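You operate a simulated robot arm through the tools that you are given. There is no shell and no other tool. Be economical: measure what you need, move in short steps, check, and stop when the job is done.

Carry out the task below with a simulated robot arm. There is one attempt and no reset: what you move stays moved.

Task
Open the cart drawer, take the red tin and leave it in the inside of the cart drawer, then shut the drawer. Take the grey pad from the ledge under the oilers and leave it on the top of the oil bench. Put the damp meter on the cart top away on the scanner shelf. Do these in any order. Set down upright: red tin.
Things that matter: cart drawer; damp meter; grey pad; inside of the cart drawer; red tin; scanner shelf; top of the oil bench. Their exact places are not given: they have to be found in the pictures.

It is judged by the outcome, as a careful person would: the job done as asked, and still so three seconds after it is handed in. It fails if anything else is knocked over, pushed out of place, dropped, spilled or broken.

Robot
A 7-joint arm with a vacuum gripper on a trunk, on a base that drives. Base frame: it is fixed to the floor where the robot stands at the start and does not move with it; the origin is under the middle of the robot, x ahead of it, y to its left, z up. Readings come in m, rad, newtons and seconds.
Its first joint turns from -2.897 to 2.897 rad. Places, roughly: cart drawer [0.7, 0.2, 0.6]; grey pad [4.25, -1.5, 0.75]; inside of the cart drawer [0.8, 0.3, 0.5]; red tin [4.25, -1.75, 0.75]; scanner shelf [10, -5.8, 0.8]; top of the oil bench [0.4, -2.2, 0.9]. Payload 1.88 kg.
Tool frame: the origin (TCP) lies in the middle of the cups' lips, and z points out of the cups. The gripper has 1 cup of 0.032 m across, covering 0.032 by 0.032 m (tool x, y); the bellows give 0.014 m. With the vacuum on, a cup seals on a smooth face that it is pressed against (1 to 4 N); it does not hold porous or soft things. The pull reaches 41 N.
Orientation is told as [roll, pitch, yaw] about the base's x, y, z axes, in that order, counted from this pose: with the cups facing straight down, the tool's x points along the base's -x, its y along +y and its z along -z.

Tools
- The arm moves only by the tool arm_command. Its arguments are lists of equal length, an entry for each row: "xyz": the shift along the tool's x, y, z in units of 100 mm (1.0 is 100 mm), a list of three; "dr": the turn, a rotation vector about the tool's x, y, z in units of 45 degrees (1.0 is 45 degrees), a list of three. In form: {"xyz": [[tx, ty, tz], ...], "dr": [[wx, wy, wz], ...]}. A call has 1 to 20 rows; each row is the pose to reach, as a shift and turn from the pose commanded when the call began, along the tool's axes at that moment. "vacuum" is the vacuum: 1 switches it on, 0 off, set as the call begins (left out, the last holds). A call with a number of a shift or a turn outside -1 to 1 is refused whole. Each row takes 0.2 s and may step no farther than 0.05 m and 0.15 rad from the row before; otherwise, or with a gripper value out of range, the whole call is refused. A pose out of reach is approached as far as the arm can. The call stops where the force on the tool passes 40 N (or 10 N more than at its start, if that is more) or the arm is blocked; 0.2 s more then pass. The pull builds up within a second once a cup has sealed. Time passes only in rows, and 0.2 s behind the last, so rows that repeat a pose give it time. It gives the time, the measured TCP pose, the force on the tool (base axes) and the pull of the vacuum at its end, in the units of the frame above (readings bear some noise), with the torque about the TCP (base axes, N m) and any sound that the robot's microphone picked up, and new pictures: "pictures" is both (left out), scene, wrist or none.
- Cameras (640 x 400 px; columns grow to the right, rows downward): "scene" is now at [0.0195, 0.1821, 1.3406]; the picture's right is [0.24, -0.97, 0.00], its down [-0.71, -0.17, -0.68] and it looks along [0.66, 0.16, -0.73] (base axes); focal length 286 px, centre (320, 200). "wrist" rides on the gripper at [0.082, 0.014, -0.216] in the tool frame; the picture's right is [-0.17, 0.99, 0.00], its down [-0.91, -0.15, -0.37] and it looks along [-0.37, -0.06, 0.93] (tool axes); focal length 243 px, centre (320, 200).
- move_column(by): slides the trunk up (or, below 0, down) by that many m; the arm and the scene camera ride with it, the base frame stays. It gives what a move gives, with no picture.
- steer(legs): drives the robot by 1 to 6 legs, each [ahead, left, turn to the left] in m, m and rad, along the robot's own axes; the way and the turn of a leg run together, so that a leg with both is an arc; at most 1.5 m and 3.142 rad a leg. The arm and the cameras ride along, it lands a little off, and it stops where it bumps. It gives what a move gives, and a new picture of the scene camera.
- aim_head(pan, tilt): turns the head with the scene camera to pan (to the left, within 2.705 rad either way) and tilt (down, from -0.506 to 1.204), counted from straight ahead of the robot. It gives what a move gives, and a new picture of the scene camera.
- probe_pixels(camera, pixels): for up to 12 pixels [column, row] of the newest picture of that camera ("zoom" is the newest enlarged one), the place [x, y, z] in the base frame of the surface seen there, good to about 0.002 m. The clock stands still meanwhile.
- close_up(camera, box): a new picture of the part [left, top, right, bottom] of that camera's present view, enlarged. The clock stands still meanwhile.
- close_job(): hands the job in; it is judged then, once.

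Work in short steps. Measure before you move; look again where a grasp or a placing could have gone wrong, and mend it. You have 110 turns and 260 pictures in all, those below and enlarged ones among them. Switch the vacuum off and draw the arm clear of the work before you hand the job in, unless the task says otherwise; then end with one line.

The tools are called after "Emit:" by a JSON object that holds its "method" and its "body". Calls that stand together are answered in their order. arm_command: Moves the arm, as the interface text tells. Its arguments: {"type":"object","properties":{"xyz":{"type":"array"},"dr":{"type":"array"},"vacuum":{"type":"number"},"pictures":{"type":"string","enum":["both","scene","wrist","none"]}},"required":["xyz","dr"]} The other tools are called the same way: move_column (by) slides the trunk up or down; steer (legs) drives the base; aim_head (pan, tilt) turns the head that bears the scene camera; probe_pixels (camera, pixels) gives the place of the surface under pixels of a picture; close_up (camera, box) takes an enlarged picture of a part of a camera's view; close_job () hands the job in.

At the start:

```text
time_s: 0.0
tool_pos: [0.5576, 0.091, 1.0232]
ee_rot: [0.0, -0.001, 0.0]
contact_force: [-0.4, -0.1, 0.0]
wrist_torque: [-0.01, 0.01, -0.02]
pull: 0.1
trunk travel left (down, up): [-0.3, 0.29]
robot x, y, heading: [0.0055, 0.0016, -0.006]
head pan, tilt: [0.237, 0.817]
```

scene: 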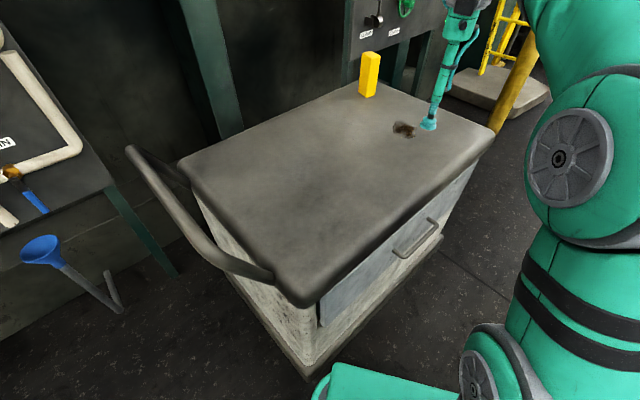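
wrist: 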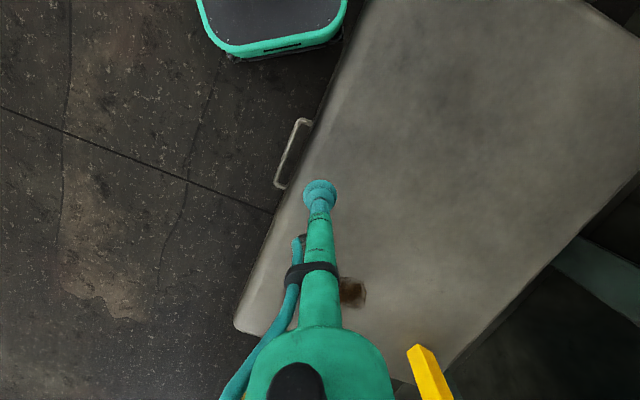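

The scene shows the cart with a yellow block at (369,75) and a drawer handle at (415,238). I probe these for places.

Emit:
{"method": "probe_pixels", "body": {"camera": "scene", "pixels": [[370, 58], [368, 75], [366, 93], [394, 253], [415, 238], [435, 222], [330, 300], [320, 315], [445, 210], [300, 290], [490, 135], [405, 130]]}}

Emit:
{"method": "close_up", "body": {"camera": "scene", "box": [280, 130, 500, 340]}}

Emit:
{"method": "close_up", "body": {"camera": "scene", "box": [320, 30, 480, 150]}}

```text
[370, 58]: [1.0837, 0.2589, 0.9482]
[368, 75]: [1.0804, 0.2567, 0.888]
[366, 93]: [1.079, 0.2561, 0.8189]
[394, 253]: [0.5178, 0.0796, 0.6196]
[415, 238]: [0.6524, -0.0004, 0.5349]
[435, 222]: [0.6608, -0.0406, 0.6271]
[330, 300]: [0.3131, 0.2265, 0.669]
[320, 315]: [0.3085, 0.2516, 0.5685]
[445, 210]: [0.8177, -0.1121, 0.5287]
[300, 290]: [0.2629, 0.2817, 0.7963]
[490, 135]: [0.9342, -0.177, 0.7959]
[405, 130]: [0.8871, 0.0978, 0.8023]
```

```text
1.90 times, centred on (390, 235) of scene
```

zoom: 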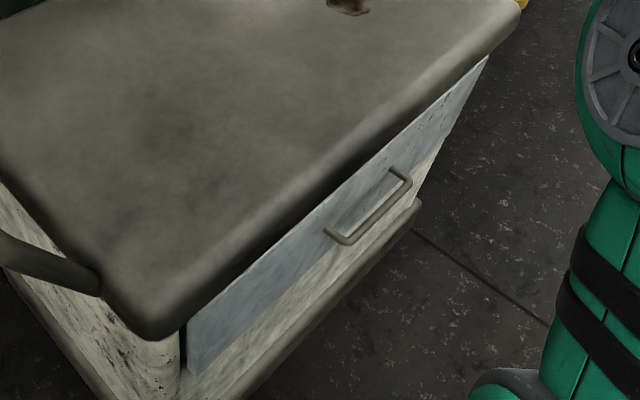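

```text
3.33 times, centred on (400, 90) of scene
```

zoom: 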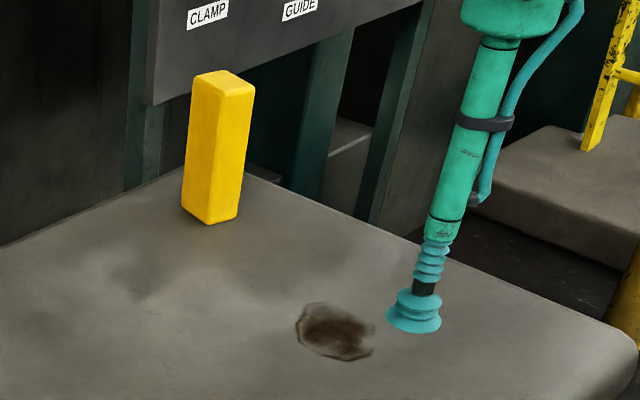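

I look around to know the surroundings before moving anything.

Emit:
{"method": "aim_head", "body": {"pan": -0.6, "tilt": 0.3}}

Emit:
{"method": "aim_head", "body": {"pan": -1.6, "tilt": 0.4}}

Emit:
{"method": "aim_head", "body": {"pan": 0.3, "tilt": 0.2}}

```text
time_s: 1.2
tool_pos: [0.5575, 0.0912, 1.0224]
ee_rot: [0.0, 0.0, 0.0]
contact_force: [0.5, 0.9, 0.5]
wrist_torque: [-0.02, -0.02, -0.02]
pull: 0.0
trunk travel left (down, up): [-0.3, 0.29]
robot x, y, heading: [0.0018, 0.0021, -0.0]
head pan, tilt: [-0.6, 0.3]
```

scene: 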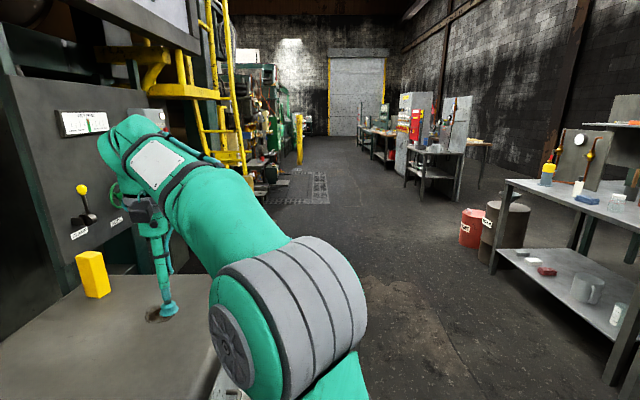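

```text
time_s: 2.4
tool_pos: [0.557, 0.0901, 1.0224]
ee_rot: [0.001, 0.0, 0.001]
contact_force: [-0.2, -0.4, -0.7]
wrist_torque: [-0.02, -0.01, -0.02]
pull: 0.1
trunk travel left (down, up): [-0.3, 0.29]
robot x, y, heading: [-0.0015, -0.0001, 0.0]
head pan, tilt: [-1.6, 0.4]
```

scene: 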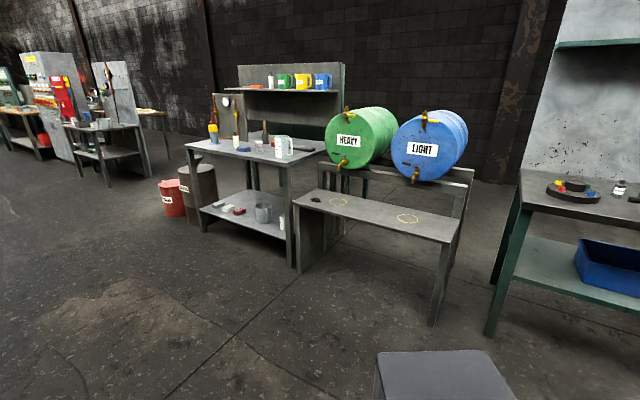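

```text
time_s: 4.3
tool_pos: [0.5573, 0.0896, 1.0216]
ee_rot: [0.0, 0.001, -0.001]
contact_force: [-0.7, -0.5, 0.3]
wrist_torque: [0.02, -0.01, 0.0]
pull: 0.1
trunk travel left (down, up): [-0.3, 0.29]
robot x, y, heading: [-0.0019, -0.0007, 0.002]
head pan, tilt: [0.3, 0.201]
```

scene: 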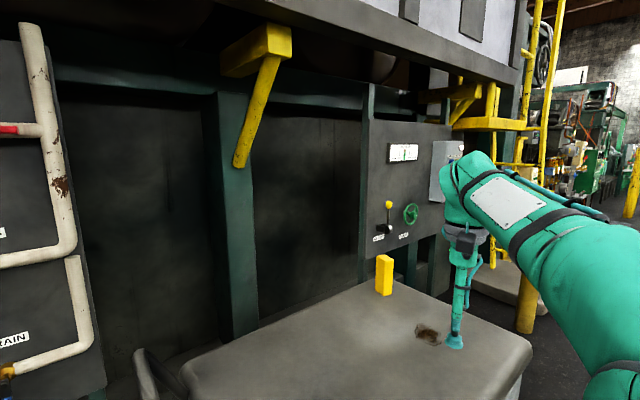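

Oil bench lies to the right (pan -1.6 picture); the meter is on the cart. I probe the bench and floor landmarks after re-aiming, and drive to stand squarely before the drawer.

Emit:
{"method": "steer", "body": {"legs": [[0.0, -0.6, 0], [0.15, 0, 0], [0, 0, 0.972]]}}

Emit:
{"method": "aim_head", "body": {"pan": 0.0, "tilt": 0.75}}

```text
time_s: 10.9
tool_pos: [0.418, -0.0803, 1.0228]
ee_rot: [0.001, 0.002, 0.921]
contact_force: [-1.0, -0.2, 0.5]
wrist_torque: [0.01, 0.0, 0.0]
pull: 0.1
trunk travel left (down, up): [-0.3, 0.29]
robot x, y, heading: [0.1517, -0.5808, 0.926]
head pan, tilt: [0.3, 0.201]
```

scene: 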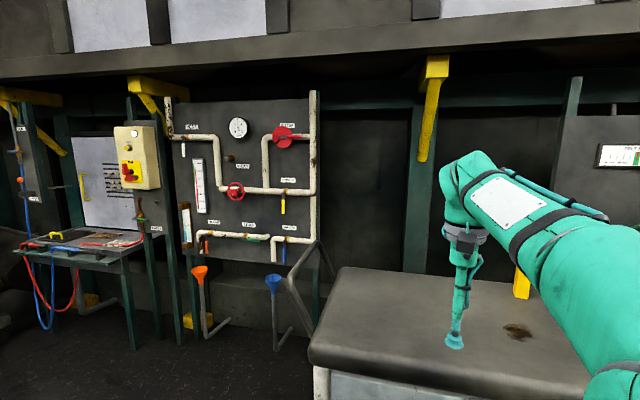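

```text
time_s: 11.9
tool_pos: [0.417, -0.0806, 1.0239]
ee_rot: [0.0, 0.001, 0.92]
contact_force: [0.2, 0.1, -0.5]
wrist_torque: [0.02, 0.01, 0.02]
pull: 0.0
trunk travel left (down, up): [-0.3, 0.29]
robot x, y, heading: [0.1533, -0.5823, 0.922]
head pan, tilt: [0.0, 0.75]
```

scene: 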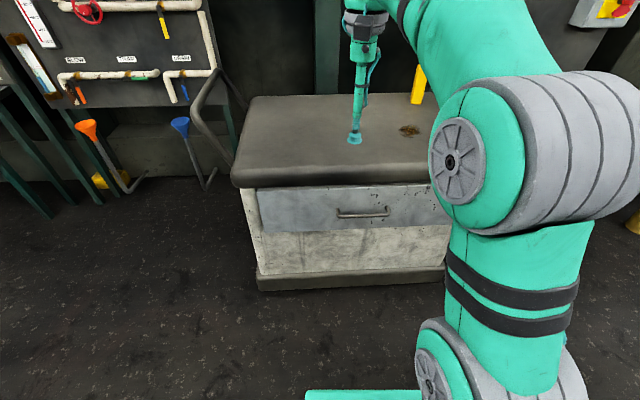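

The drawer front is clear: handle at (362,213), face from (258,195) to (450,225). I zoom and probe the face.

Emit:
{"method": "close_up", "body": {"camera": "scene", "box": [230, 150, 470, 300]}}

Emit:
{"method": "probe_pixels", "body": {"camera": "scene", "pixels": [[262, 195], [264, 225], [320, 195], [320, 225], [362, 200], [362, 225], [338, 213], [388, 212], [362, 213], [400, 198], [400, 215], [362, 182]]}}

```text
2.67 times, centred on (350, 225) of scene
```

zoom: 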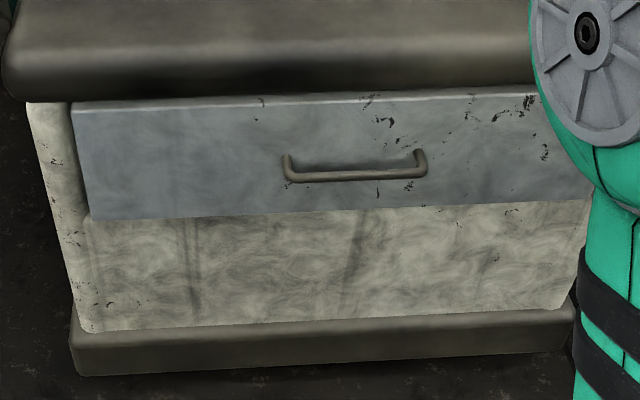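

```text
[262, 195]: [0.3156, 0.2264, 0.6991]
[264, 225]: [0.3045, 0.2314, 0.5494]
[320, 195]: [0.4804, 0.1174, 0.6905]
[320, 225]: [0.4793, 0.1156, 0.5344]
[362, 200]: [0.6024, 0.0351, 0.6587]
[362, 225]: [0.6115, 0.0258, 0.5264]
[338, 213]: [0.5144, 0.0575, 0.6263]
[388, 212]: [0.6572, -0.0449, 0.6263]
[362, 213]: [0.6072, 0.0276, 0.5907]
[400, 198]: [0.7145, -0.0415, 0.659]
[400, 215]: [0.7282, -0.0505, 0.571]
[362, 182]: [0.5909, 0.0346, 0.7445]
```

The drawer face is at about normal yaw 0.977; I'll suck on the smooth face below the handle (about (0.604,0.031,0.575)). First turn the tool to horizontal at the present height.

Emit:
{"method": "arm_command", "body": {"xyz": [[0, 0, 0], [0, 0, 0], [0, 0, 0], [0, 0, 0], [0, 0, 0], [0, 0, 0]], "dr": [[0, -0.167, 0], [0, -0.333, 0], [0, -0.5, 0], [0, -0.667, 0], [0, -0.833, 0], [0, -1, 0]], "pictures": "none"}}

Emit:
{"method": "arm_command", "body": {"xyz": [[0, 0, 0], [0, 0, 0], [0, 0, 0], [0, 0, 0], [0, 0, 0], [0, 0, 0]], "dr": [[0, -0.167, 0], [0, -0.333, 0], [0, -0.5, 0], [0, -0.667, 0], [0, -0.833, 0], [0, -1, 0]], "pictures": "both"}}

```text
time_s: 13.3
tool_pos: [0.4173, -0.0809, 1.0217]
ee_rot: [0.002, -0.788, 0.922]
contact_force: [1.1, 0.7, 0.1]
wrist_torque: [-0.01, 0.01, 0.01]
pull: 0.0
trunk travel left (down, up): [-0.3, 0.29]
robot x, y, heading: [0.1555, -0.5815, 0.92]
head pan, tilt: [0.0, 0.75]
```

```text
time_s: 14.2
tool_pos: [0.4375, -0.0601, 0.9089]
ee_rot: [-0.153, -0.978, 1.033]
contact_force: [0.2, -0.3, 0.3]
wrist_torque: [0.06, -0.01, 0.03]
pull: 0.0
trunk travel left (down, up): [-0.3, 0.29]
robot x, y, heading: [0.1502, -0.5777, 0.918]
head pan, tilt: [0.0, 0.75]
stopped in row 4: the arm was blocked; the commanded pose is now the measured one
```

scene: 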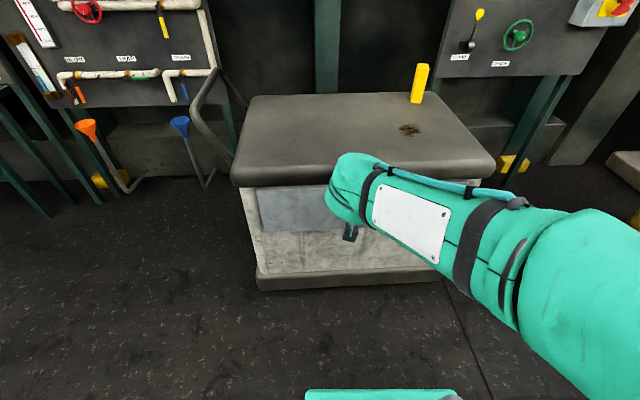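
wrist: 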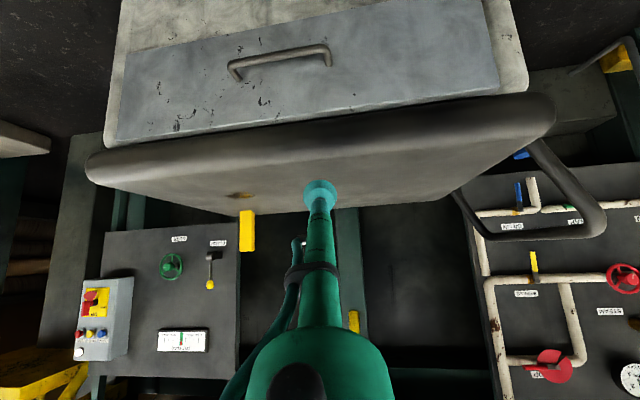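

The wrist pitch hit a limit when folded close in. I back up a bit and square the heading, lower the trunk so the forearm is flatter, then extend and level the tool.

Emit:
{"method": "steer", "body": {"legs": [[-0.15, 0, 0.057]]}}

Emit:
{"method": "move_column", "body": {"by": -0.29}}

Emit:
{"method": "arm_command", "body": {"xyz": [[-0.2, 0, 0.2], [-0.4, 0, 0.4], [-0.6, 0, 0.6], [-0.8, 0, 0.8]], "dr": [[0, 0, 0], [0, 0, 0], [0, 0, 0], [0, 0, 0]]}}

```text
time_s: 15.6
tool_pos: [0.3205, -0.1723, 0.9033]
ee_rot: [-0.162, -0.959, 1.088]
contact_force: [0.9, -0.1, 0.4]
wrist_torque: [-0.02, 0.01, -0.02]
pull: 0.0
trunk travel left (down, up): [-0.3, 0.29]
robot x, y, heading: [0.0602, -0.7057, 0.976]
head pan, tilt: [0.0, 0.75]
```

scene: 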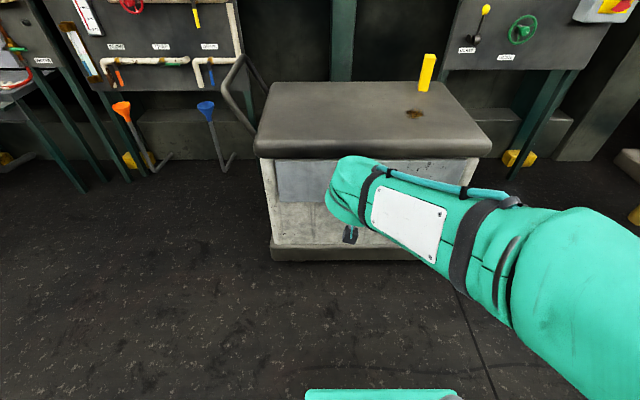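

```text
time_s: 18.5
tool_pos: [0.3235, -0.1671, 0.6]
ee_rot: [-0.165, -0.939, 1.093]
contact_force: [0.4, 0.6, 0.4]
wrist_torque: [-0.02, 0.01, -0.01]
pull: 0.1
trunk travel left (down, up): [-0.01, 0.58]
robot x, y, heading: [0.0634, -0.7, 0.973]
head pan, tilt: [0.0, 0.75]
```

```text
time_s: 19.5
tool_pos: [0.3828, -0.0787, 0.6332]
ee_rot: [-0.159, -0.96, 1.089]
contact_force: [-0.1, 0.1, 0.1]
wrist_torque: [0.03, 0.0, -0.03]
pull: 0.1
trunk travel left (down, up): [-0.01, 0.58]
robot x, y, heading: [0.0613, -0.7039, 0.973]
head pan, tilt: [0.0, 0.75]
```

scene: 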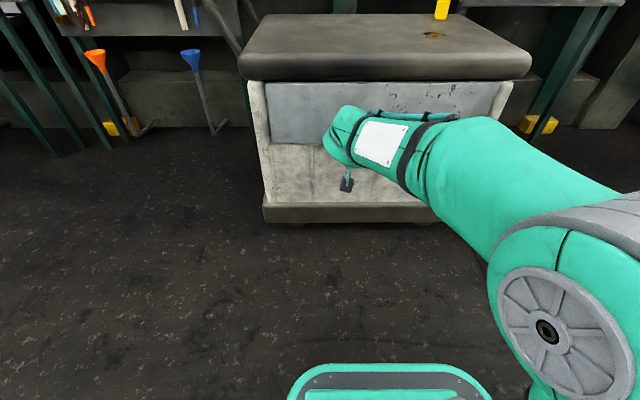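
wrist: 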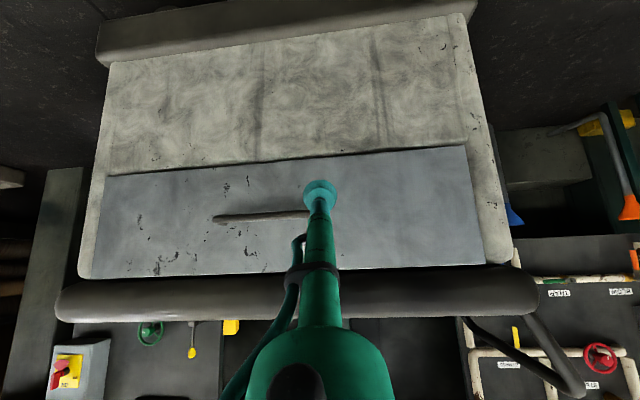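

The arm now moves freely. I level the tool to point along the drawer's normal.

Emit:
{"method": "arm_command", "body": {"xyz": [[0, 0, 0], [0, 0, 0], [0, 0, 0], [0, 0, 0], [0, 0, 0], [0, 0, 0]], "dr": [[-0.0115, -0.154, 0.021], [-0.023, -0.308, 0.042], [-0.034, -0.462, 0.063], [-0.046, -0.616, 0.084], [-0.0573, -0.77, 0.105], [-0.0573, -0.77, 0.105]]}}

```text
time_s: 20.3
tool_pos: [0.4028, -0.0509, 0.5159]
ee_rot: [-0.172, -1.085, 1.102]
contact_force: [0.3, -1.0, -0.4]
wrist_torque: [0.15, -0.11, -0.01]
pull: 0.1
trunk travel left (down, up): [-0.01, 0.58]
robot x, y, heading: [0.0647, -0.7036, 0.974]
head pan, tilt: [0.0, 0.75]
stopped in row 3: the arm was blocked; the commanded pose is now the measured one
```

scene: 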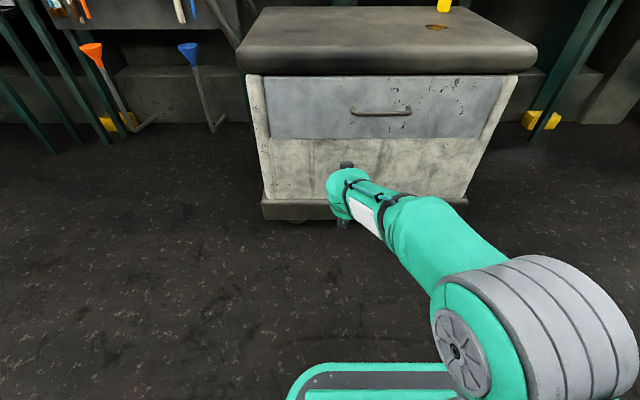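
wrist: 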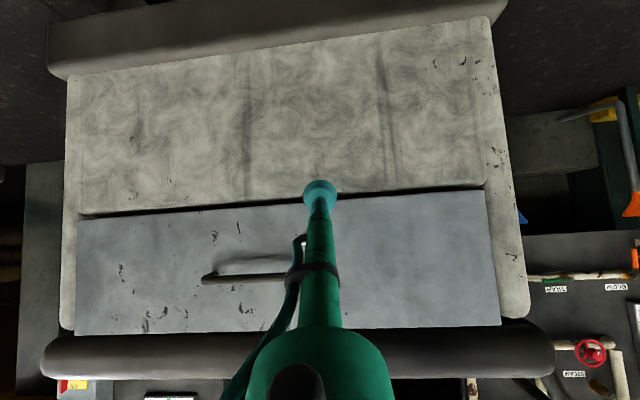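

Pointing ahead horizontally exceeds the wrist limit. Better: stand sideways so the tool points to the robot's left, perpendicular to the forearm. I first raise the trunk and return the tool to pointing down.

Emit:
{"method": "move_column", "body": {"by": 0.2}}

Emit:
{"method": "arm_command", "body": {"xyz": [[0, 0, 0], [0, 0, 0], [0, 0, 0], [0, 0, 0], [0, 0, 0]], "dr": [[-0.011, 0.1386, 0.003], [-0.022, 0.277, 0.006], [-0.032, 0.416, 0.008], [-0.043, 0.554, 0.011], [-0.054, 0.693, 0.014]], "pictures": "none"}}

Emit:
{"method": "arm_command", "body": {"xyz": [[0, 0, 0], [0, 0, 0], [0, 0, 0], [0, 0, 0], [0, 0, 0]], "dr": [[-0.011, 0.1386, 0.003], [-0.022, 0.277, 0.006], [-0.032, 0.416, 0.008], [-0.043, 0.554, 0.011], [-0.054, 0.693, 0.014]], "pictures": "scene"}}

```text
time_s: 22.4
tool_pos: [0.402, -0.0503, 0.7188]
ee_rot: [-0.172, -1.084, 1.103]
contact_force: [-0.3, -0.2, -0.1]
wrist_torque: [-0.02, 0.0, 0.05]
pull: 0.0
trunk travel left (down, up): [-0.21, 0.38]
robot x, y, heading: [0.0584, -0.7048, 0.976]
head pan, tilt: [0.0, 0.75]
```

```text
time_s: 23.6
tool_pos: [0.3984, -0.0571, 0.7376]
ee_rot: [-0.049, -0.559, 0.999]
contact_force: [0.0, 0.2, 0.7]
wrist_torque: [0.04, 0.02, 0.04]
pull: 0.1
trunk travel left (down, up): [-0.21, 0.38]
robot x, y, heading: [0.0611, -0.7044, 0.976]
head pan, tilt: [0.0, 0.75]
```

```text
time_s: 24.9
tool_pos: [0.3977, -0.0558, 0.7392]
ee_rot: [0.001, -0.016, 0.975]
contact_force: [0.4, -0.1, 0.5]
wrist_torque: [0.04, -0.03, -0.02]
pull: 0.0
trunk travel left (down, up): [-0.21, 0.38]
robot x, y, heading: [0.0631, -0.7004, 0.969]
head pan, tilt: [0.0, 0.75]
```

scene: 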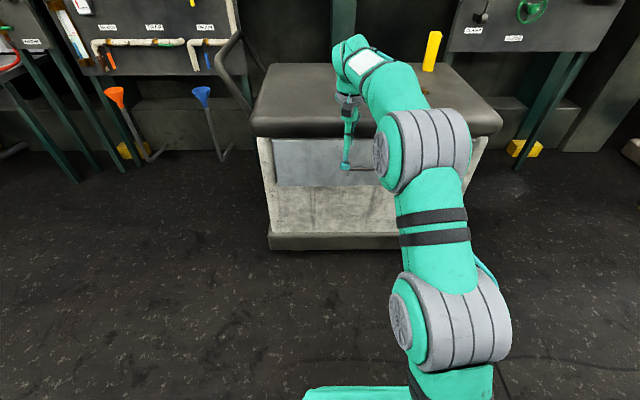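

Tool is down again. Now I turn the robot clockwise 90° in place (clear of the cart), then turn the tool to point to the robot's left.

Emit:
{"method": "steer", "body": {"legs": [[-0.1, 0, 0], [0, 0, -1.567]]}}

Emit:
{"method": "arm_command", "body": {"xyz": [[0, 0, 0], [0, 0, 0], [0, 0, 0], [0, 0, 0], [0, 0, 0], [0, 0, 0]], "dr": [[-0.167, 0, 0], [-0.333, 0, 0], [-0.5, 0, 0], [-0.667, 0, 0], [-0.833, 0, 0], [-1, 0, 0]], "pictures": "none"}}

Emit:
{"method": "arm_command", "body": {"xyz": [[0, 0, 0], [0, 0, 0], [0, 0, 0], [0, 0, 0], [0, 0, 0], [0, 0, 0]], "dr": [[-0.167, 0, 0], [-0.333, 0, 0], [-0.5, 0, 0], [-0.667, 0, 0], [-0.833, 0, 0], [-1, 0, 0]], "pictures": "none"}}

Emit:
{"method": "aim_head", "body": {"pan": 0.7, "tilt": 0.6}}

```text
time_s: 29.8
tool_pos: [0.6593, -1.108, 0.7383]
ee_rot: [0.001, -0.019, -0.578]
contact_force: [-0.2, -0.1, 0.4]
wrist_torque: [0.03, 0.01, 0.01]
pull: 0.0
trunk travel left (down, up): [-0.21, 0.38]
robot x, y, heading: [0.0082, -0.7867, -0.58]
head pan, tilt: [0.0, 0.75]
```

scene: 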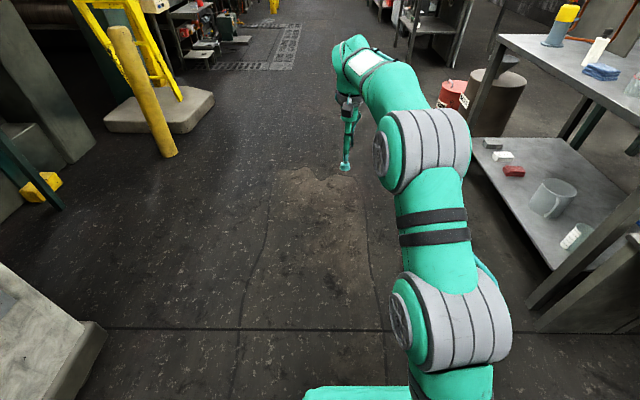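

```text
time_s: 31.2
tool_pos: [0.6592, -1.1072, 0.739]
ee_rot: [0.788, -0.018, -0.578]
contact_force: [0.2, 0.3, 0.1]
wrist_torque: [-0.06, 0.01, -0.05]
pull: 0.1
trunk travel left (down, up): [-0.21, 0.38]
robot x, y, heading: [0.0075, -0.7873, -0.582]
head pan, tilt: [0.0, 0.75]
```

```text
time_s: 32.6
tool_pos: [0.6585, -1.1081, 0.7386]
ee_rot: [1.574, -0.019, -0.577]
contact_force: [-0.9, 0.0, 0.9]
wrist_torque: [-0.03, 0.05, -0.01]
pull: 0.0
trunk travel left (down, up): [-0.21, 0.38]
robot x, y, heading: [0.0063, -0.7875, -0.579]
head pan, tilt: [0.0, 0.75]
```

```text
time_s: 33.6
tool_pos: [0.6595, -1.1083, 0.7374]
ee_rot: [1.572, -0.018, -0.578]
contact_force: [-0.4, 0.3, -0.8]
wrist_torque: [0.01, -0.02, 0.03]
pull: 0.0
trunk travel left (down, up): [-0.21, 0.38]
robot x, y, heading: [0.0043, -0.7873, -0.58]
head pan, tilt: [0.7, 0.6]
```

scene: 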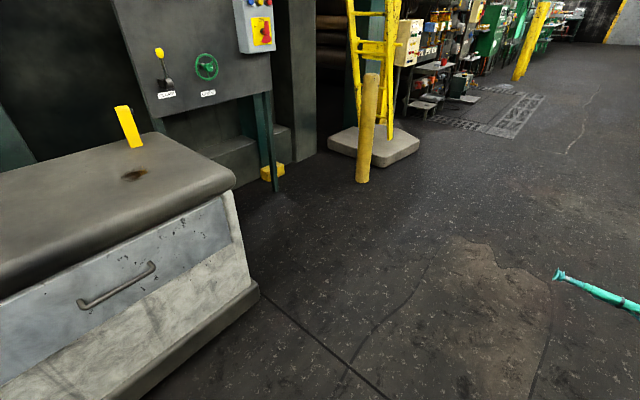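

The tool points left fine. I extend it left 0.2 m, retract 0.1 m, lower the trunk to z≈0.575, and drive back then left near the drawer face.

Emit:
{"method": "arm_command", "body": {"xyz": [[0.25, 0, 0.4], [0.5, 0, 0.8], [0.5, 0, 1.0]], "dr": [[0, 0, 0], [0, 0, 0], [0, 0, 0]], "pictures": "none"}}

Emit:
{"method": "arm_command", "body": {"xyz": [[0.25, 0, 0.4], [0.5, 0, 0.8], [0.5, 0, 1.0]], "dr": [[0, 0, 0], [0, 0, 0], [0, 0, 0]], "pictures": "none"}}

Emit:
{"method": "move_column", "body": {"by": -0.163}}

Emit:
{"method": "steer", "body": {"legs": [[-0.584, 0, 0], [0, 0.5, -0.014]]}}

```text
time_s: 34.5
tool_pos: [0.6717, -0.9975, 0.7382]
ee_rot: [1.572, -0.017, -0.577]
contact_force: [0.0, 0.3, -1.0]
wrist_torque: [0.01, -0.03, 0.01]
pull: 0.0
trunk travel left (down, up): [-0.21, 0.38]
robot x, y, heading: [0.0044, -0.7844, -0.582]
head pan, tilt: [0.7, 0.6]
```

```text
time_s: 35.2
tool_pos: [0.6874, -0.8853, 0.7361]
ee_rot: [1.573, -0.018, -0.579]
contact_force: [-0.4, -0.4, 0.3]
wrist_torque: [-0.02, -0.05, 0.0]
pull: 0.1
trunk travel left (down, up): [-0.21, 0.38]
robot x, y, heading: [0.0086, -0.7828, -0.578]
head pan, tilt: [0.7, 0.6]
```

```text
time_s: 37.1
tool_pos: [0.6867, -0.8856, 0.5743]
ee_rot: [1.572, -0.017, -0.578]
contact_force: [0.1, -0.2, -0.5]
wrist_torque: [0.01, -0.01, 0.01]
pull: 0.0
trunk travel left (down, up): [-0.047, 0.543]
robot x, y, heading: [0.0096, -0.7892, -0.579]
head pan, tilt: [0.7, 0.6]
```

```text
time_s: 43.0
tool_pos: [0.4715, -0.1528, 0.5726]
ee_rot: [1.572, -0.018, -0.592]
contact_force: [0.3, 0.4, -0.2]
wrist_torque: [0.01, -0.02, 0.04]
pull: 0.2
trunk travel left (down, up): [-0.047, 0.543]
robot x, y, heading: [-0.2072, -0.0415, -0.594]
head pan, tilt: [0.7, 0.6]
```

scene: 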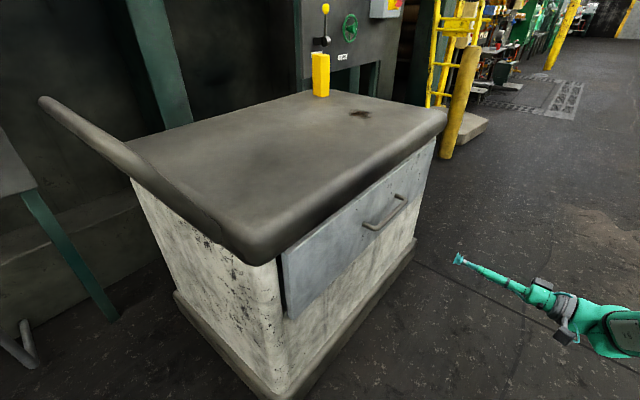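

TCP is 0.227 m short of the face and laterally aligned. I drive 0.16 left, then creep in.

Emit:
{"method": "steer", "body": {"legs": [[0, 0.16, 0]]}}

Emit:
{"method": "arm_command", "body": {"xyz": [[0, 0, 0.15], [0, 0, 0.3]], "dr": [[0, 0, 0], [0, 0, 0]], "pictures": "wrist"}}

```text
time_s: 44.4
tool_pos: [0.5613, -0.0178, 0.5732]
ee_rot: [1.573, -0.018, -0.59]
contact_force: [0.5, 0.5, 0.6]
wrist_torque: [0.0, -0.02, -0.02]
pull: 0.0
trunk travel left (down, up): [-0.047, 0.543]
robot x, y, heading: [-0.1183, 0.0898, -0.591]
head pan, tilt: [0.7, 0.6]
```

scene: 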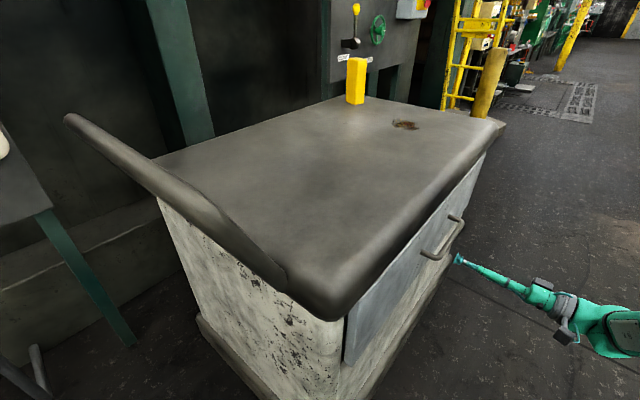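

```text
time_s: 45.0
tool_pos: [0.5788, 0.0075, 0.5734]
ee_rot: [1.572, -0.018, -0.59]
contact_force: [0.5, -0.4, -0.2]
wrist_torque: [-0.03, 0.0, 0.01]
pull: 0.1
trunk travel left (down, up): [-0.047, 0.543]
robot x, y, heading: [-0.1109, 0.0892, -0.589]
head pan, tilt: [0.7, 0.6]
```

wrist: 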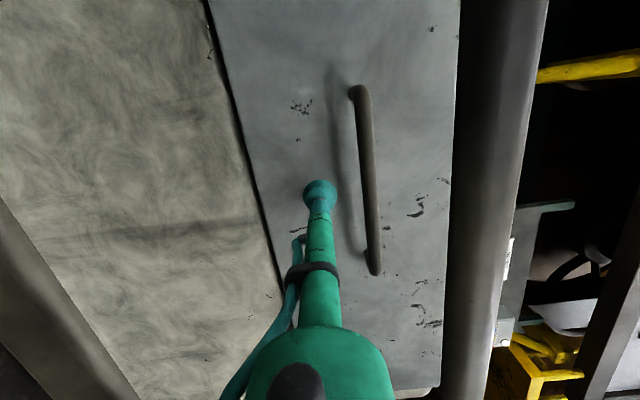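

About 0.034 m to the face, cup lies between the handle and the lower edge. Vacuum on and creep in.

Emit:
{"method": "arm_command", "body": {"xyz": [[0, 0, 0.2], [0, 0, 0.28], [0, 0, 0.32], [0, 0, 0.35], [0, 0, 0.38], [0, 0, 0.38], [0, 0, 0.38], [0, 0, 0.38]], "dr": [[0, 0, 0], [0, 0, 0], [0, 0, 0], [0, 0, 0], [0, 0, 0], [0, 0, 0], [0, 0, 0], [0, 0, 0]], "vacuum": 1, "pictures": "none"}}

```text
time_s: 46.8
tool_pos: [0.5992, 0.0396, 0.5722]
ee_rot: [1.574, -0.016, -0.589]
contact_force: [-31.2, -2.0, -3.7]
wrist_torque: [0.05, 0.09, -0.22]
pull: 41.1
trunk travel left (down, up): [-0.047, 0.543]
robot x, y, heading: [-0.1186, 0.0873, -0.592]
head pan, tilt: [0.7, 0.6]
```

Sealed, pull 41 N, with some side load. I ease out gently with the arm 0.06 m and watch the drawer.

Emit:
{"method": "arm_command", "body": {"xyz": [[0, 0, -0.1], [0, 0, -0.2], [0, 0, -0.35], [0, 0, -0.5], [0, 0, -0.65]], "dr": [[0, 0, 0], [0, 0, 0], [0, 0, 0], [0, 0, 0], [0, 0, 0]], "pictures": "scene"}}

```text
time_s: 48.0
tool_pos: [0.5623, -0.0184, 0.5723]
ee_rot: [1.573, -0.017, -0.59]
contact_force: [-4.0, 2.2, -3.0]
wrist_torque: [-0.01, 0.02, -0.09]
pull: 40.7
trunk travel left (down, up): [-0.047, 0.543]
robot x, y, heading: [-0.1173, 0.0886, -0.593]
head pan, tilt: [0.7, 0.6]
```

scene: 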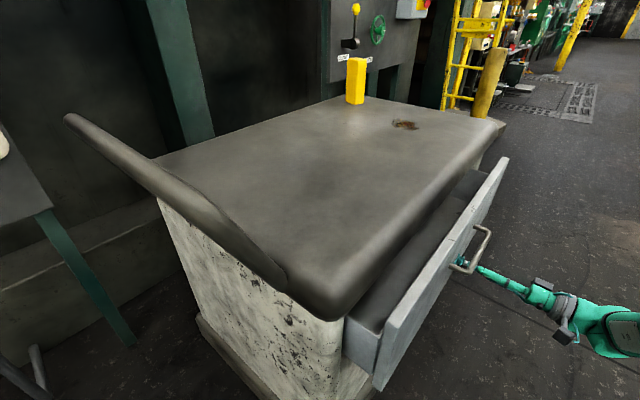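

The drawer comes along. I continue pulling with the arm in 0.1 m steps.

Emit:
{"method": "arm_command", "body": {"xyz": [[0, 0, -0.2], [0, 0, -0.4], [0, 0, -0.6], [0, 0, -0.8], [0, 0, -1.0]], "dr": [[0, 0, 0], [0, 0, 0], [0, 0, 0], [0, 0, 0], [0, 0, 0]], "pictures": "none"}}

Emit:
{"method": "arm_command", "body": {"xyz": [[0, 0, -0.2], [0, 0, -0.4], [0, 0, -0.6], [0, 0, -0.8], [0, 0, -1.0]], "dr": [[0, 0, 0], [0, 0, 0], [0, 0, 0], [0, 0, 0], [0, 0, 0]], "pictures": "scene"}}

```text
time_s: 49.2
tool_pos: [0.5077, -0.0981, 0.5722]
ee_rot: [1.569, -0.015, -0.59]
contact_force: [3.9, -3.0, -15.2]
wrist_torque: [0.01, -0.1, -0.15]
pull: 40.8
trunk travel left (down, up): [-0.047, 0.543]
robot x, y, heading: [-0.1183, 0.0948, -0.594]
head pan, tilt: [0.7, 0.6]
```

```text
time_s: 50.4
tool_pos: [0.4532, -0.181, 0.5737]
ee_rot: [1.572, -0.017, -0.592]
contact_force: [-12.2, 8.2, 6.7]
wrist_torque: [0.01, 0.11, -0.12]
pull: 40.7
trunk travel left (down, up): [-0.047, 0.543]
robot x, y, heading: [-0.1178, 0.0917, -0.591]
head pan, tilt: [0.7, 0.6]
```

scene: 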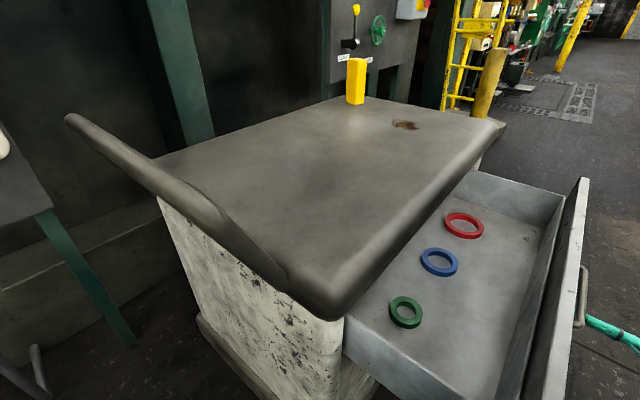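

The drawer is open ~0.26 m with three rings inside. I release and back off, then measure the drawer.

Emit:
{"method": "arm_command", "body": {"xyz": [[0, 0, 0], [0, 0, 0], [0, 0, 0], [0, 0, -0.1], [0, 0, -0.4], [0, 0, -0.8]], "dr": [[0, 0, 0], [0, 0, 0], [0, 0, 0], [0, 0, 0], [0, 0, 0], [0, 0, 0]], "vacuum": 0, "pictures": "scene"}}

Emit:
{"method": "probe_pixels", "body": {"camera": "scene", "pixels": [[405, 311], [440, 262], [465, 225], [450, 320], [500, 270], [520, 230], [470, 370], [430, 345], [545, 210], [585, 190], [540, 390], [355, 345]]}}

Emit:
{"method": "probe_pixels", "body": {"camera": "scene", "pixels": [[356, 62], [356, 58], [348, 64], [364, 64], [354, 80], [354, 102], [362, 90], [350, 100], [430, 150], [487, 125], [380, 110], [500, 130]]}}

```text
time_s: 51.8
tool_pos: [0.4089, -0.2487, 0.5689]
ee_rot: [1.573, -0.016, -0.587]
contact_force: [0.4, 0.3, -0.1]
wrist_torque: [0.01, 0.0, 0.02]
pull: 0.1
trunk travel left (down, up): [-0.047, 0.543]
robot x, y, heading: [-0.118, 0.0903, -0.591]
head pan, tilt: [0.7, 0.6]
```

scene: 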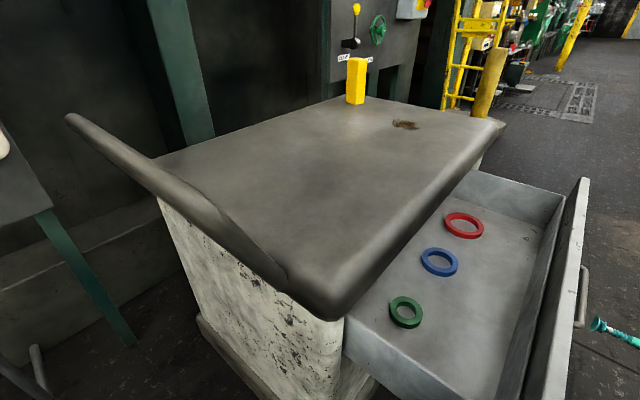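

```text
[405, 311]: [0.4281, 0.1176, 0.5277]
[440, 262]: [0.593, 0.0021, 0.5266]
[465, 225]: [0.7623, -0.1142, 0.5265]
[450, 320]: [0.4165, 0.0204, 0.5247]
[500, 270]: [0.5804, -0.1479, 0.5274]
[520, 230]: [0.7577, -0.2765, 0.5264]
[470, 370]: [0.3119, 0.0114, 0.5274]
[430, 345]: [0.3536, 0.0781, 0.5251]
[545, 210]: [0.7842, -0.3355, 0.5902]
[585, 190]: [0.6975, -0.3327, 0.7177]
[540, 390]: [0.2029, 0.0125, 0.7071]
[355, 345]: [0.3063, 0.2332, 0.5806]
```

```text
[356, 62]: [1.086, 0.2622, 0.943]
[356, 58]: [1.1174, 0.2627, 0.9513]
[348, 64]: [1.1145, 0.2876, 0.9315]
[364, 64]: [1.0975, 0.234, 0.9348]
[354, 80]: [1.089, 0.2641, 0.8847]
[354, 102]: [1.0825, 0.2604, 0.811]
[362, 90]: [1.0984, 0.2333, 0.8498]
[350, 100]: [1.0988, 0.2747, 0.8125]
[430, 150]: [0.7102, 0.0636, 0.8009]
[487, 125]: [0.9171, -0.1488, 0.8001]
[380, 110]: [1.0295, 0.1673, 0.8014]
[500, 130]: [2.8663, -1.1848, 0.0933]
```

Meter top is at about (1.105,0.262,0.95). I drive off to the right, raise the trunk, turn the tool down, and look toward the cart's right end for room.

Emit:
{"method": "steer", "body": {"legs": [[0, -0.45, 0]]}}

Emit:
{"method": "move_column", "body": {"by": 0.45}}

Emit:
{"method": "arm_command", "body": {"xyz": [[0, 0, 0], [0, 0, 0], [0, 0, 0], [0, 0, 0], [0, 0, 0], [0, 0, 0]], "dr": [[0.167, 0, 0], [0.333, 0, 0], [0.5, 0, 0], [0.667, 0, 0], [0.833, 0, 0], [1, 0, 0]], "pictures": "none"}}

Emit:
{"method": "arm_command", "body": {"xyz": [[0, 0, 0], [0, 0, 0], [0, 0, 0], [0, 0, 0], [0, 0, 0], [0, 0, 0]], "dr": [[0.167, 0, 0], [0.333, 0, 0], [0.5, 0, 0], [0.667, 0, 0], [0.833, 0, 0], [1, 0, 0]], "pictures": "none"}}

Emit:
{"method": "aim_head", "body": {"pan": -0.45, "tilt": 0.6}}

Emit:
{"method": "probe_pixels", "body": {"camera": "scene", "pixels": [[20, 100], [100, 200], [320, 200], [420, 200], [500, 200], [560, 200], [600, 150], [320, 380], [300, 100], [400, 100], [500, 120], [200, 100]]}}

```text
time_s: 54.6
tool_pos: [0.1562, -0.6259, 0.5715]
ee_rot: [1.573, -0.019, -0.583]
contact_force: [-0.5, -0.1, -0.5]
wrist_torque: [-0.02, -0.02, -0.01]
pull: 0.1
trunk travel left (down, up): [-0.047, 0.543]
robot x, y, heading: [-0.3736, -0.2897, -0.588]
head pan, tilt: [0.7, 0.6]
```

scene: 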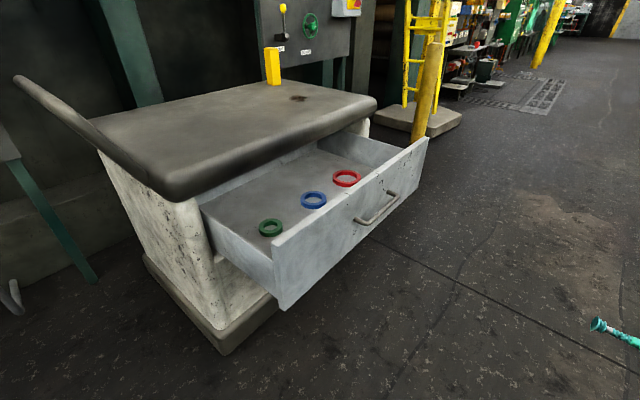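

```text
refused: 0.45 is not a number from -0.4 to 0.4
```

```text
time_s: 56.0
tool_pos: [0.1563, -0.6259, 0.5704]
ee_rot: [0.785, -0.017, -0.584]
contact_force: [-0.1, -0.1, 0.5]
wrist_torque: [0.05, -0.01, 0.01]
pull: 0.0
trunk travel left (down, up): [-0.047, 0.543]
robot x, y, heading: [-0.373, -0.2878, -0.586]
head pan, tilt: [0.7, 0.6]
```

```text
time_s: 57.4
tool_pos: [0.1567, -0.6265, 0.5701]
ee_rot: [0.0, -0.017, -0.586]
contact_force: [-0.9, -0.3, -0.5]
wrist_torque: [0.02, -0.01, 0.0]
pull: 0.0
trunk travel left (down, up): [-0.047, 0.543]
robot x, y, heading: [-0.3715, -0.2889, -0.584]
head pan, tilt: [0.7, 0.6]
```

```text
time_s: 58.8
tool_pos: [0.1573, -0.6262, 0.5694]
ee_rot: [0.001, -0.018, -0.584]
contact_force: [0.0, 0.0, -0.8]
wrist_torque: [0.0, 0.0, 0.0]
pull: 0.1
trunk travel left (down, up): [-0.047, 0.543]
robot x, y, heading: [-0.3686, -0.2874, -0.585]
head pan, tilt: [-0.45, 0.6]
```

scene: 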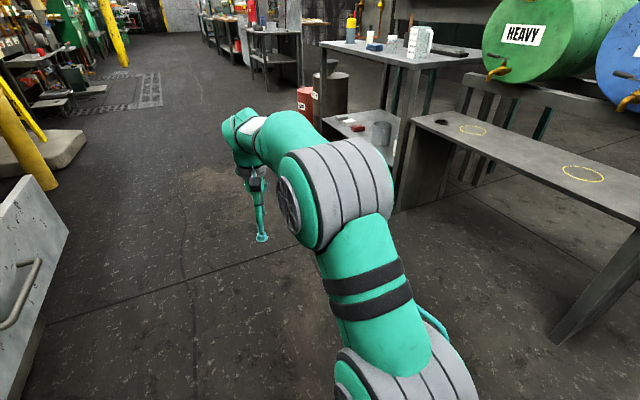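

```text
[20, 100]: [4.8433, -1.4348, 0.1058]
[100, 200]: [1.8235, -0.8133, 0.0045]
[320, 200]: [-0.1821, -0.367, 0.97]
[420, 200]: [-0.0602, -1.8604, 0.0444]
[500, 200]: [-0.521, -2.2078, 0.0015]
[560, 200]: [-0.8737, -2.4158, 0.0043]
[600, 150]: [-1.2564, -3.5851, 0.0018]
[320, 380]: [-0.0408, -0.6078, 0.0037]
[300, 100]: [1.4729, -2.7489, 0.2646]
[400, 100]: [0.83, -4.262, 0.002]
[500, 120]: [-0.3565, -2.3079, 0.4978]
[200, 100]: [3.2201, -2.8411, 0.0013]
```

There is free floor between cart and bench (bench leg at y≈-1.86). I raise the trunk, drive ahead past the drawer, and look left at the cart's right end.

Emit:
{"method": "move_column", "body": {"by": 0.4}}

Emit:
{"method": "steer", "body": {"legs": [[1.5, 0, 0], [0.1, 0, 0.0]]}}

Emit:
{"method": "aim_head", "body": {"pan": 1.5, "tilt": 0.7}}

Emit:
{"method": "probe_pixels", "body": {"camera": "scene", "pixels": [[100, 200], [200, 200], [320, 200], [420, 200], [500, 200], [560, 200], [600, 150], [320, 380], [300, 100], [400, 100], [500, 120], [200, 100]]}}

```text
time_s: 62.6
tool_pos: [0.1577, -0.6253, 0.9705]
ee_rot: [0.002, -0.018, -0.582]
contact_force: [-0.7, 0.1, -0.6]
wrist_torque: [0.03, 0.01, -0.04]
pull: 0.0
trunk travel left (down, up): [-0.447, 0.143]
robot x, y, heading: [-0.3686, -0.2898, -0.584]
head pan, tilt: [-0.45, 0.6]
```

```text
time_s: 70.7
tool_pos: [1.5315, -1.4371, 0.9696]
ee_rot: [0.001, -0.018, -0.526]
contact_force: [0.5, 0.7, 0.0]
wrist_torque: [-0.01, 0.01, -0.02]
pull: 0.1
trunk travel left (down, up): [-0.447, 0.143]
robot x, y, heading: [0.9848, -1.1317, -0.526]
head pan, tilt: [-0.45, 0.6]
```

scene: 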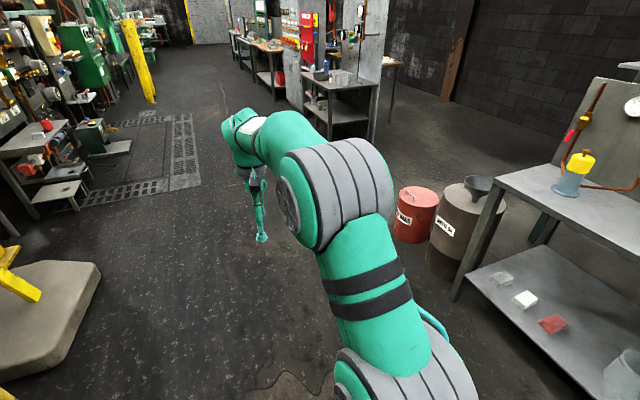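

```text
time_s: 72.6
tool_pos: [1.5323, -1.4371, 0.9701]
ee_rot: [0.002, -0.017, -0.527]
contact_force: [-0.1, 0.1, -0.2]
wrist_torque: [0.01, -0.02, 0.0]
pull: 0.1
trunk travel left (down, up): [-0.447, 0.143]
robot x, y, heading: [0.983, -1.1302, -0.529]
head pan, tilt: [1.499, 0.7]
```

scene: 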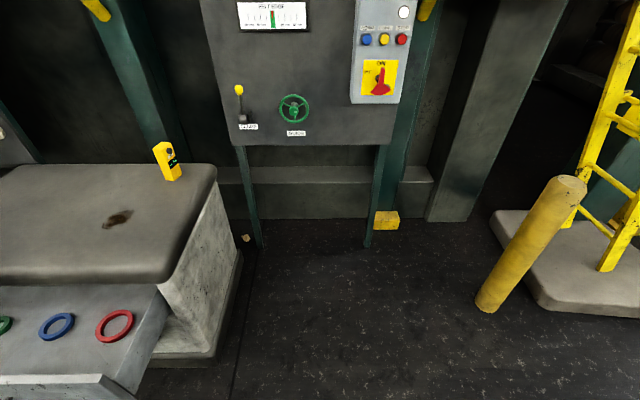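

```text
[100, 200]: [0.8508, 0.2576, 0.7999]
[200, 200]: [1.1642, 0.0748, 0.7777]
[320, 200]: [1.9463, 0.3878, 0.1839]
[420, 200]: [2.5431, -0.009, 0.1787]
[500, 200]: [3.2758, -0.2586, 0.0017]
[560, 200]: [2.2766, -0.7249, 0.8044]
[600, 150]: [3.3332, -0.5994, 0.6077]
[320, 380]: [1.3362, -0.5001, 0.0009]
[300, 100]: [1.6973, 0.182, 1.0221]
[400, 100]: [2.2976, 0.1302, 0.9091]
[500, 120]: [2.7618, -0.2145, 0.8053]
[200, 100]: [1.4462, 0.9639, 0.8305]
```

The meter (px (167,160)) and free floor right of the cart are clear; the control panel is near (1.7,0.18). I turn here first, then drive right and ahead, so the arm sweeps clear of the panel.

Emit:
{"method": "move_column", "body": {"by": 0.1}}

Emit:
{"method": "steer", "body": {"legs": [[0, 0, 2.366], [0, -0.486, 0], [0.4, 0, 0]]}}

Emit:
{"method": "aim_head", "body": {"pan": 0.0, "tilt": 0.7}}

```text
time_s: 74.0
tool_pos: [1.5316, -1.4378, 1.07]
ee_rot: [0.001, -0.016, -0.527]
contact_force: [-0.9, -0.5, 0.6]
wrist_torque: [0.02, 0.02, -0.01]
pull: 0.1
trunk travel left (down, up): [-0.547, 0.043]
robot x, y, heading: [0.9854, -1.1312, -0.532]
head pan, tilt: [1.499, 0.7]
```

```text
time_s: 84.7
tool_pos: [1.1551, -0.0069, 1.0698]
ee_rot: [0.001, -0.016, 1.866]
contact_force: [0.0, -0.4, -0.6]
wrist_torque: [0.0, 0.0, 0.02]
pull: 0.1
trunk travel left (down, up): [-0.547, 0.043]
robot x, y, heading: [1.3503, -0.6015, 1.864]
head pan, tilt: [1.499, 0.7]
```

scene: 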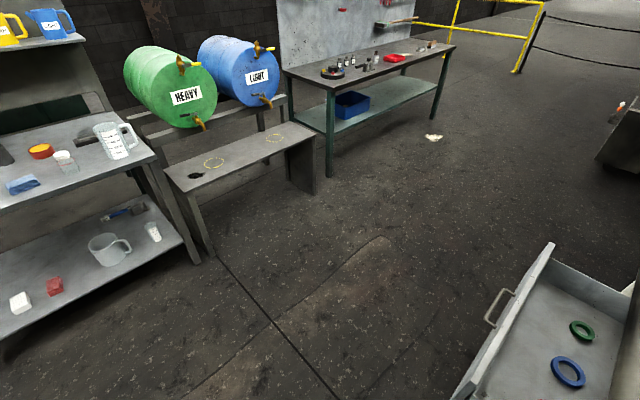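

```text
time_s: 86.3
tool_pos: [1.1563, -0.0068, 1.0696]
ee_rot: [0.002, -0.016, 1.867]
contact_force: [0.2, -0.9, 0.0]
wrist_torque: [-0.01, 0.0, -0.01]
pull: 0.0
trunk travel left (down, up): [-0.547, 0.043]
robot x, y, heading: [1.3461, -0.6021, 1.865]
head pan, tilt: [0.0, 0.7]
```

scene: 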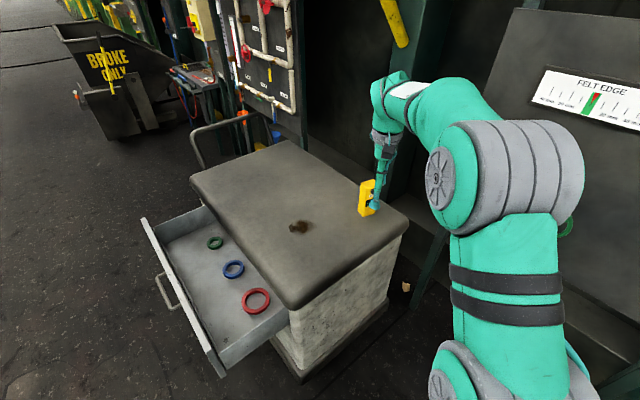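

I drive 0.17 m ahead, then measure the meter's top more closely with zoom and the wrist camera.

Emit:
{"method": "steer", "body": {"legs": [[0.17, 0, 0]]}}

Emit:
{"method": "arm_command", "body": {"xyz": [[0, 0, 0]], "dr": [[0, 0, 0]], "pictures": "wrist"}}

Emit:
{"method": "close_up", "body": {"camera": "scene", "box": [320, 160, 420, 230]}}

```text
time_s: 87.7
tool_pos: [1.1098, 0.1555, 1.0687]
ee_rot: [0.002, -0.018, 1.861]
contact_force: [-0.3, 0.0, -0.4]
wrist_torque: [-0.01, 0.0, -0.04]
pull: 0.0
trunk travel left (down, up): [-0.547, 0.043]
robot x, y, heading: [1.3004, -0.4401, 1.86]
head pan, tilt: [0.0, 0.7]
```

scene: 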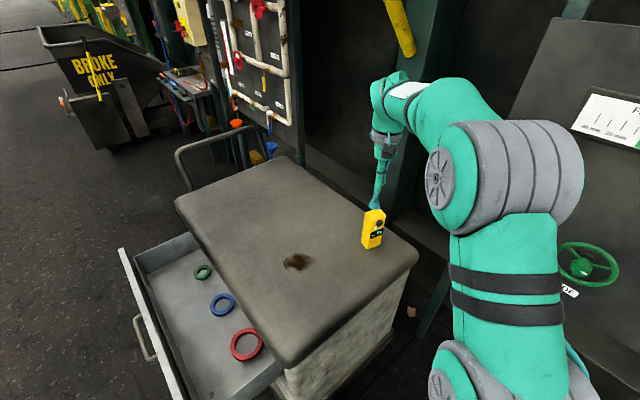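

```text
time_s: 88.1
tool_pos: [1.1112, 0.1556, 1.0694]
ee_rot: [0.002, -0.016, 1.861]
contact_force: [-0.1, 0.1, -0.9]
wrist_torque: [0.02, -0.01, -0.01]
pull: 0.0
trunk travel left (down, up): [-0.547, 0.043]
robot x, y, heading: [1.2958, -0.4432, 1.86]
head pan, tilt: [0.0, 0.7]
```

wrist: 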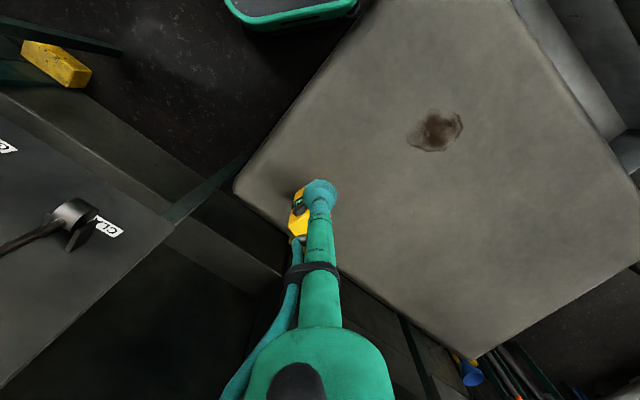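

```text
5.71 times, centred on (370, 195) of scene
```

zoom: 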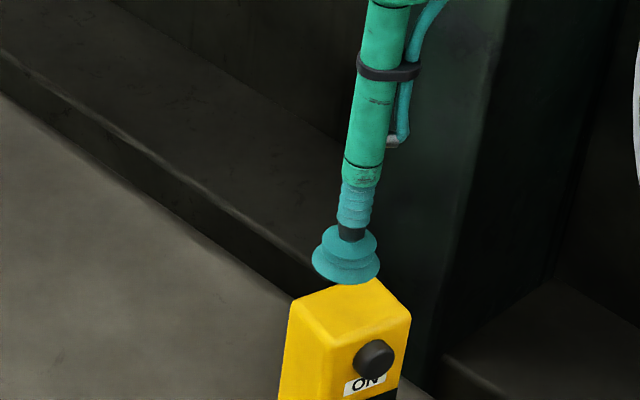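

The meter's top face is at zoom px ~(352,312). I probe its corners.

Emit:
{"method": "probe_pixels", "body": {"camera": "zoom", "pixels": [[300, 303], [335, 335], [403, 314], [370, 286], [352, 312], [330, 308], [370, 315], [373, 358], [320, 380]]}}

```text
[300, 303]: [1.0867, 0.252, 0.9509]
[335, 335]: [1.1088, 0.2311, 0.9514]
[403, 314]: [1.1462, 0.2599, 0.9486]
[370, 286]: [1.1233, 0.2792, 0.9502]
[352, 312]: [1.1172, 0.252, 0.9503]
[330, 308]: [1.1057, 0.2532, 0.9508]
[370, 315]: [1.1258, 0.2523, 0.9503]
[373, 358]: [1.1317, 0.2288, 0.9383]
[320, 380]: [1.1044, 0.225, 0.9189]
```

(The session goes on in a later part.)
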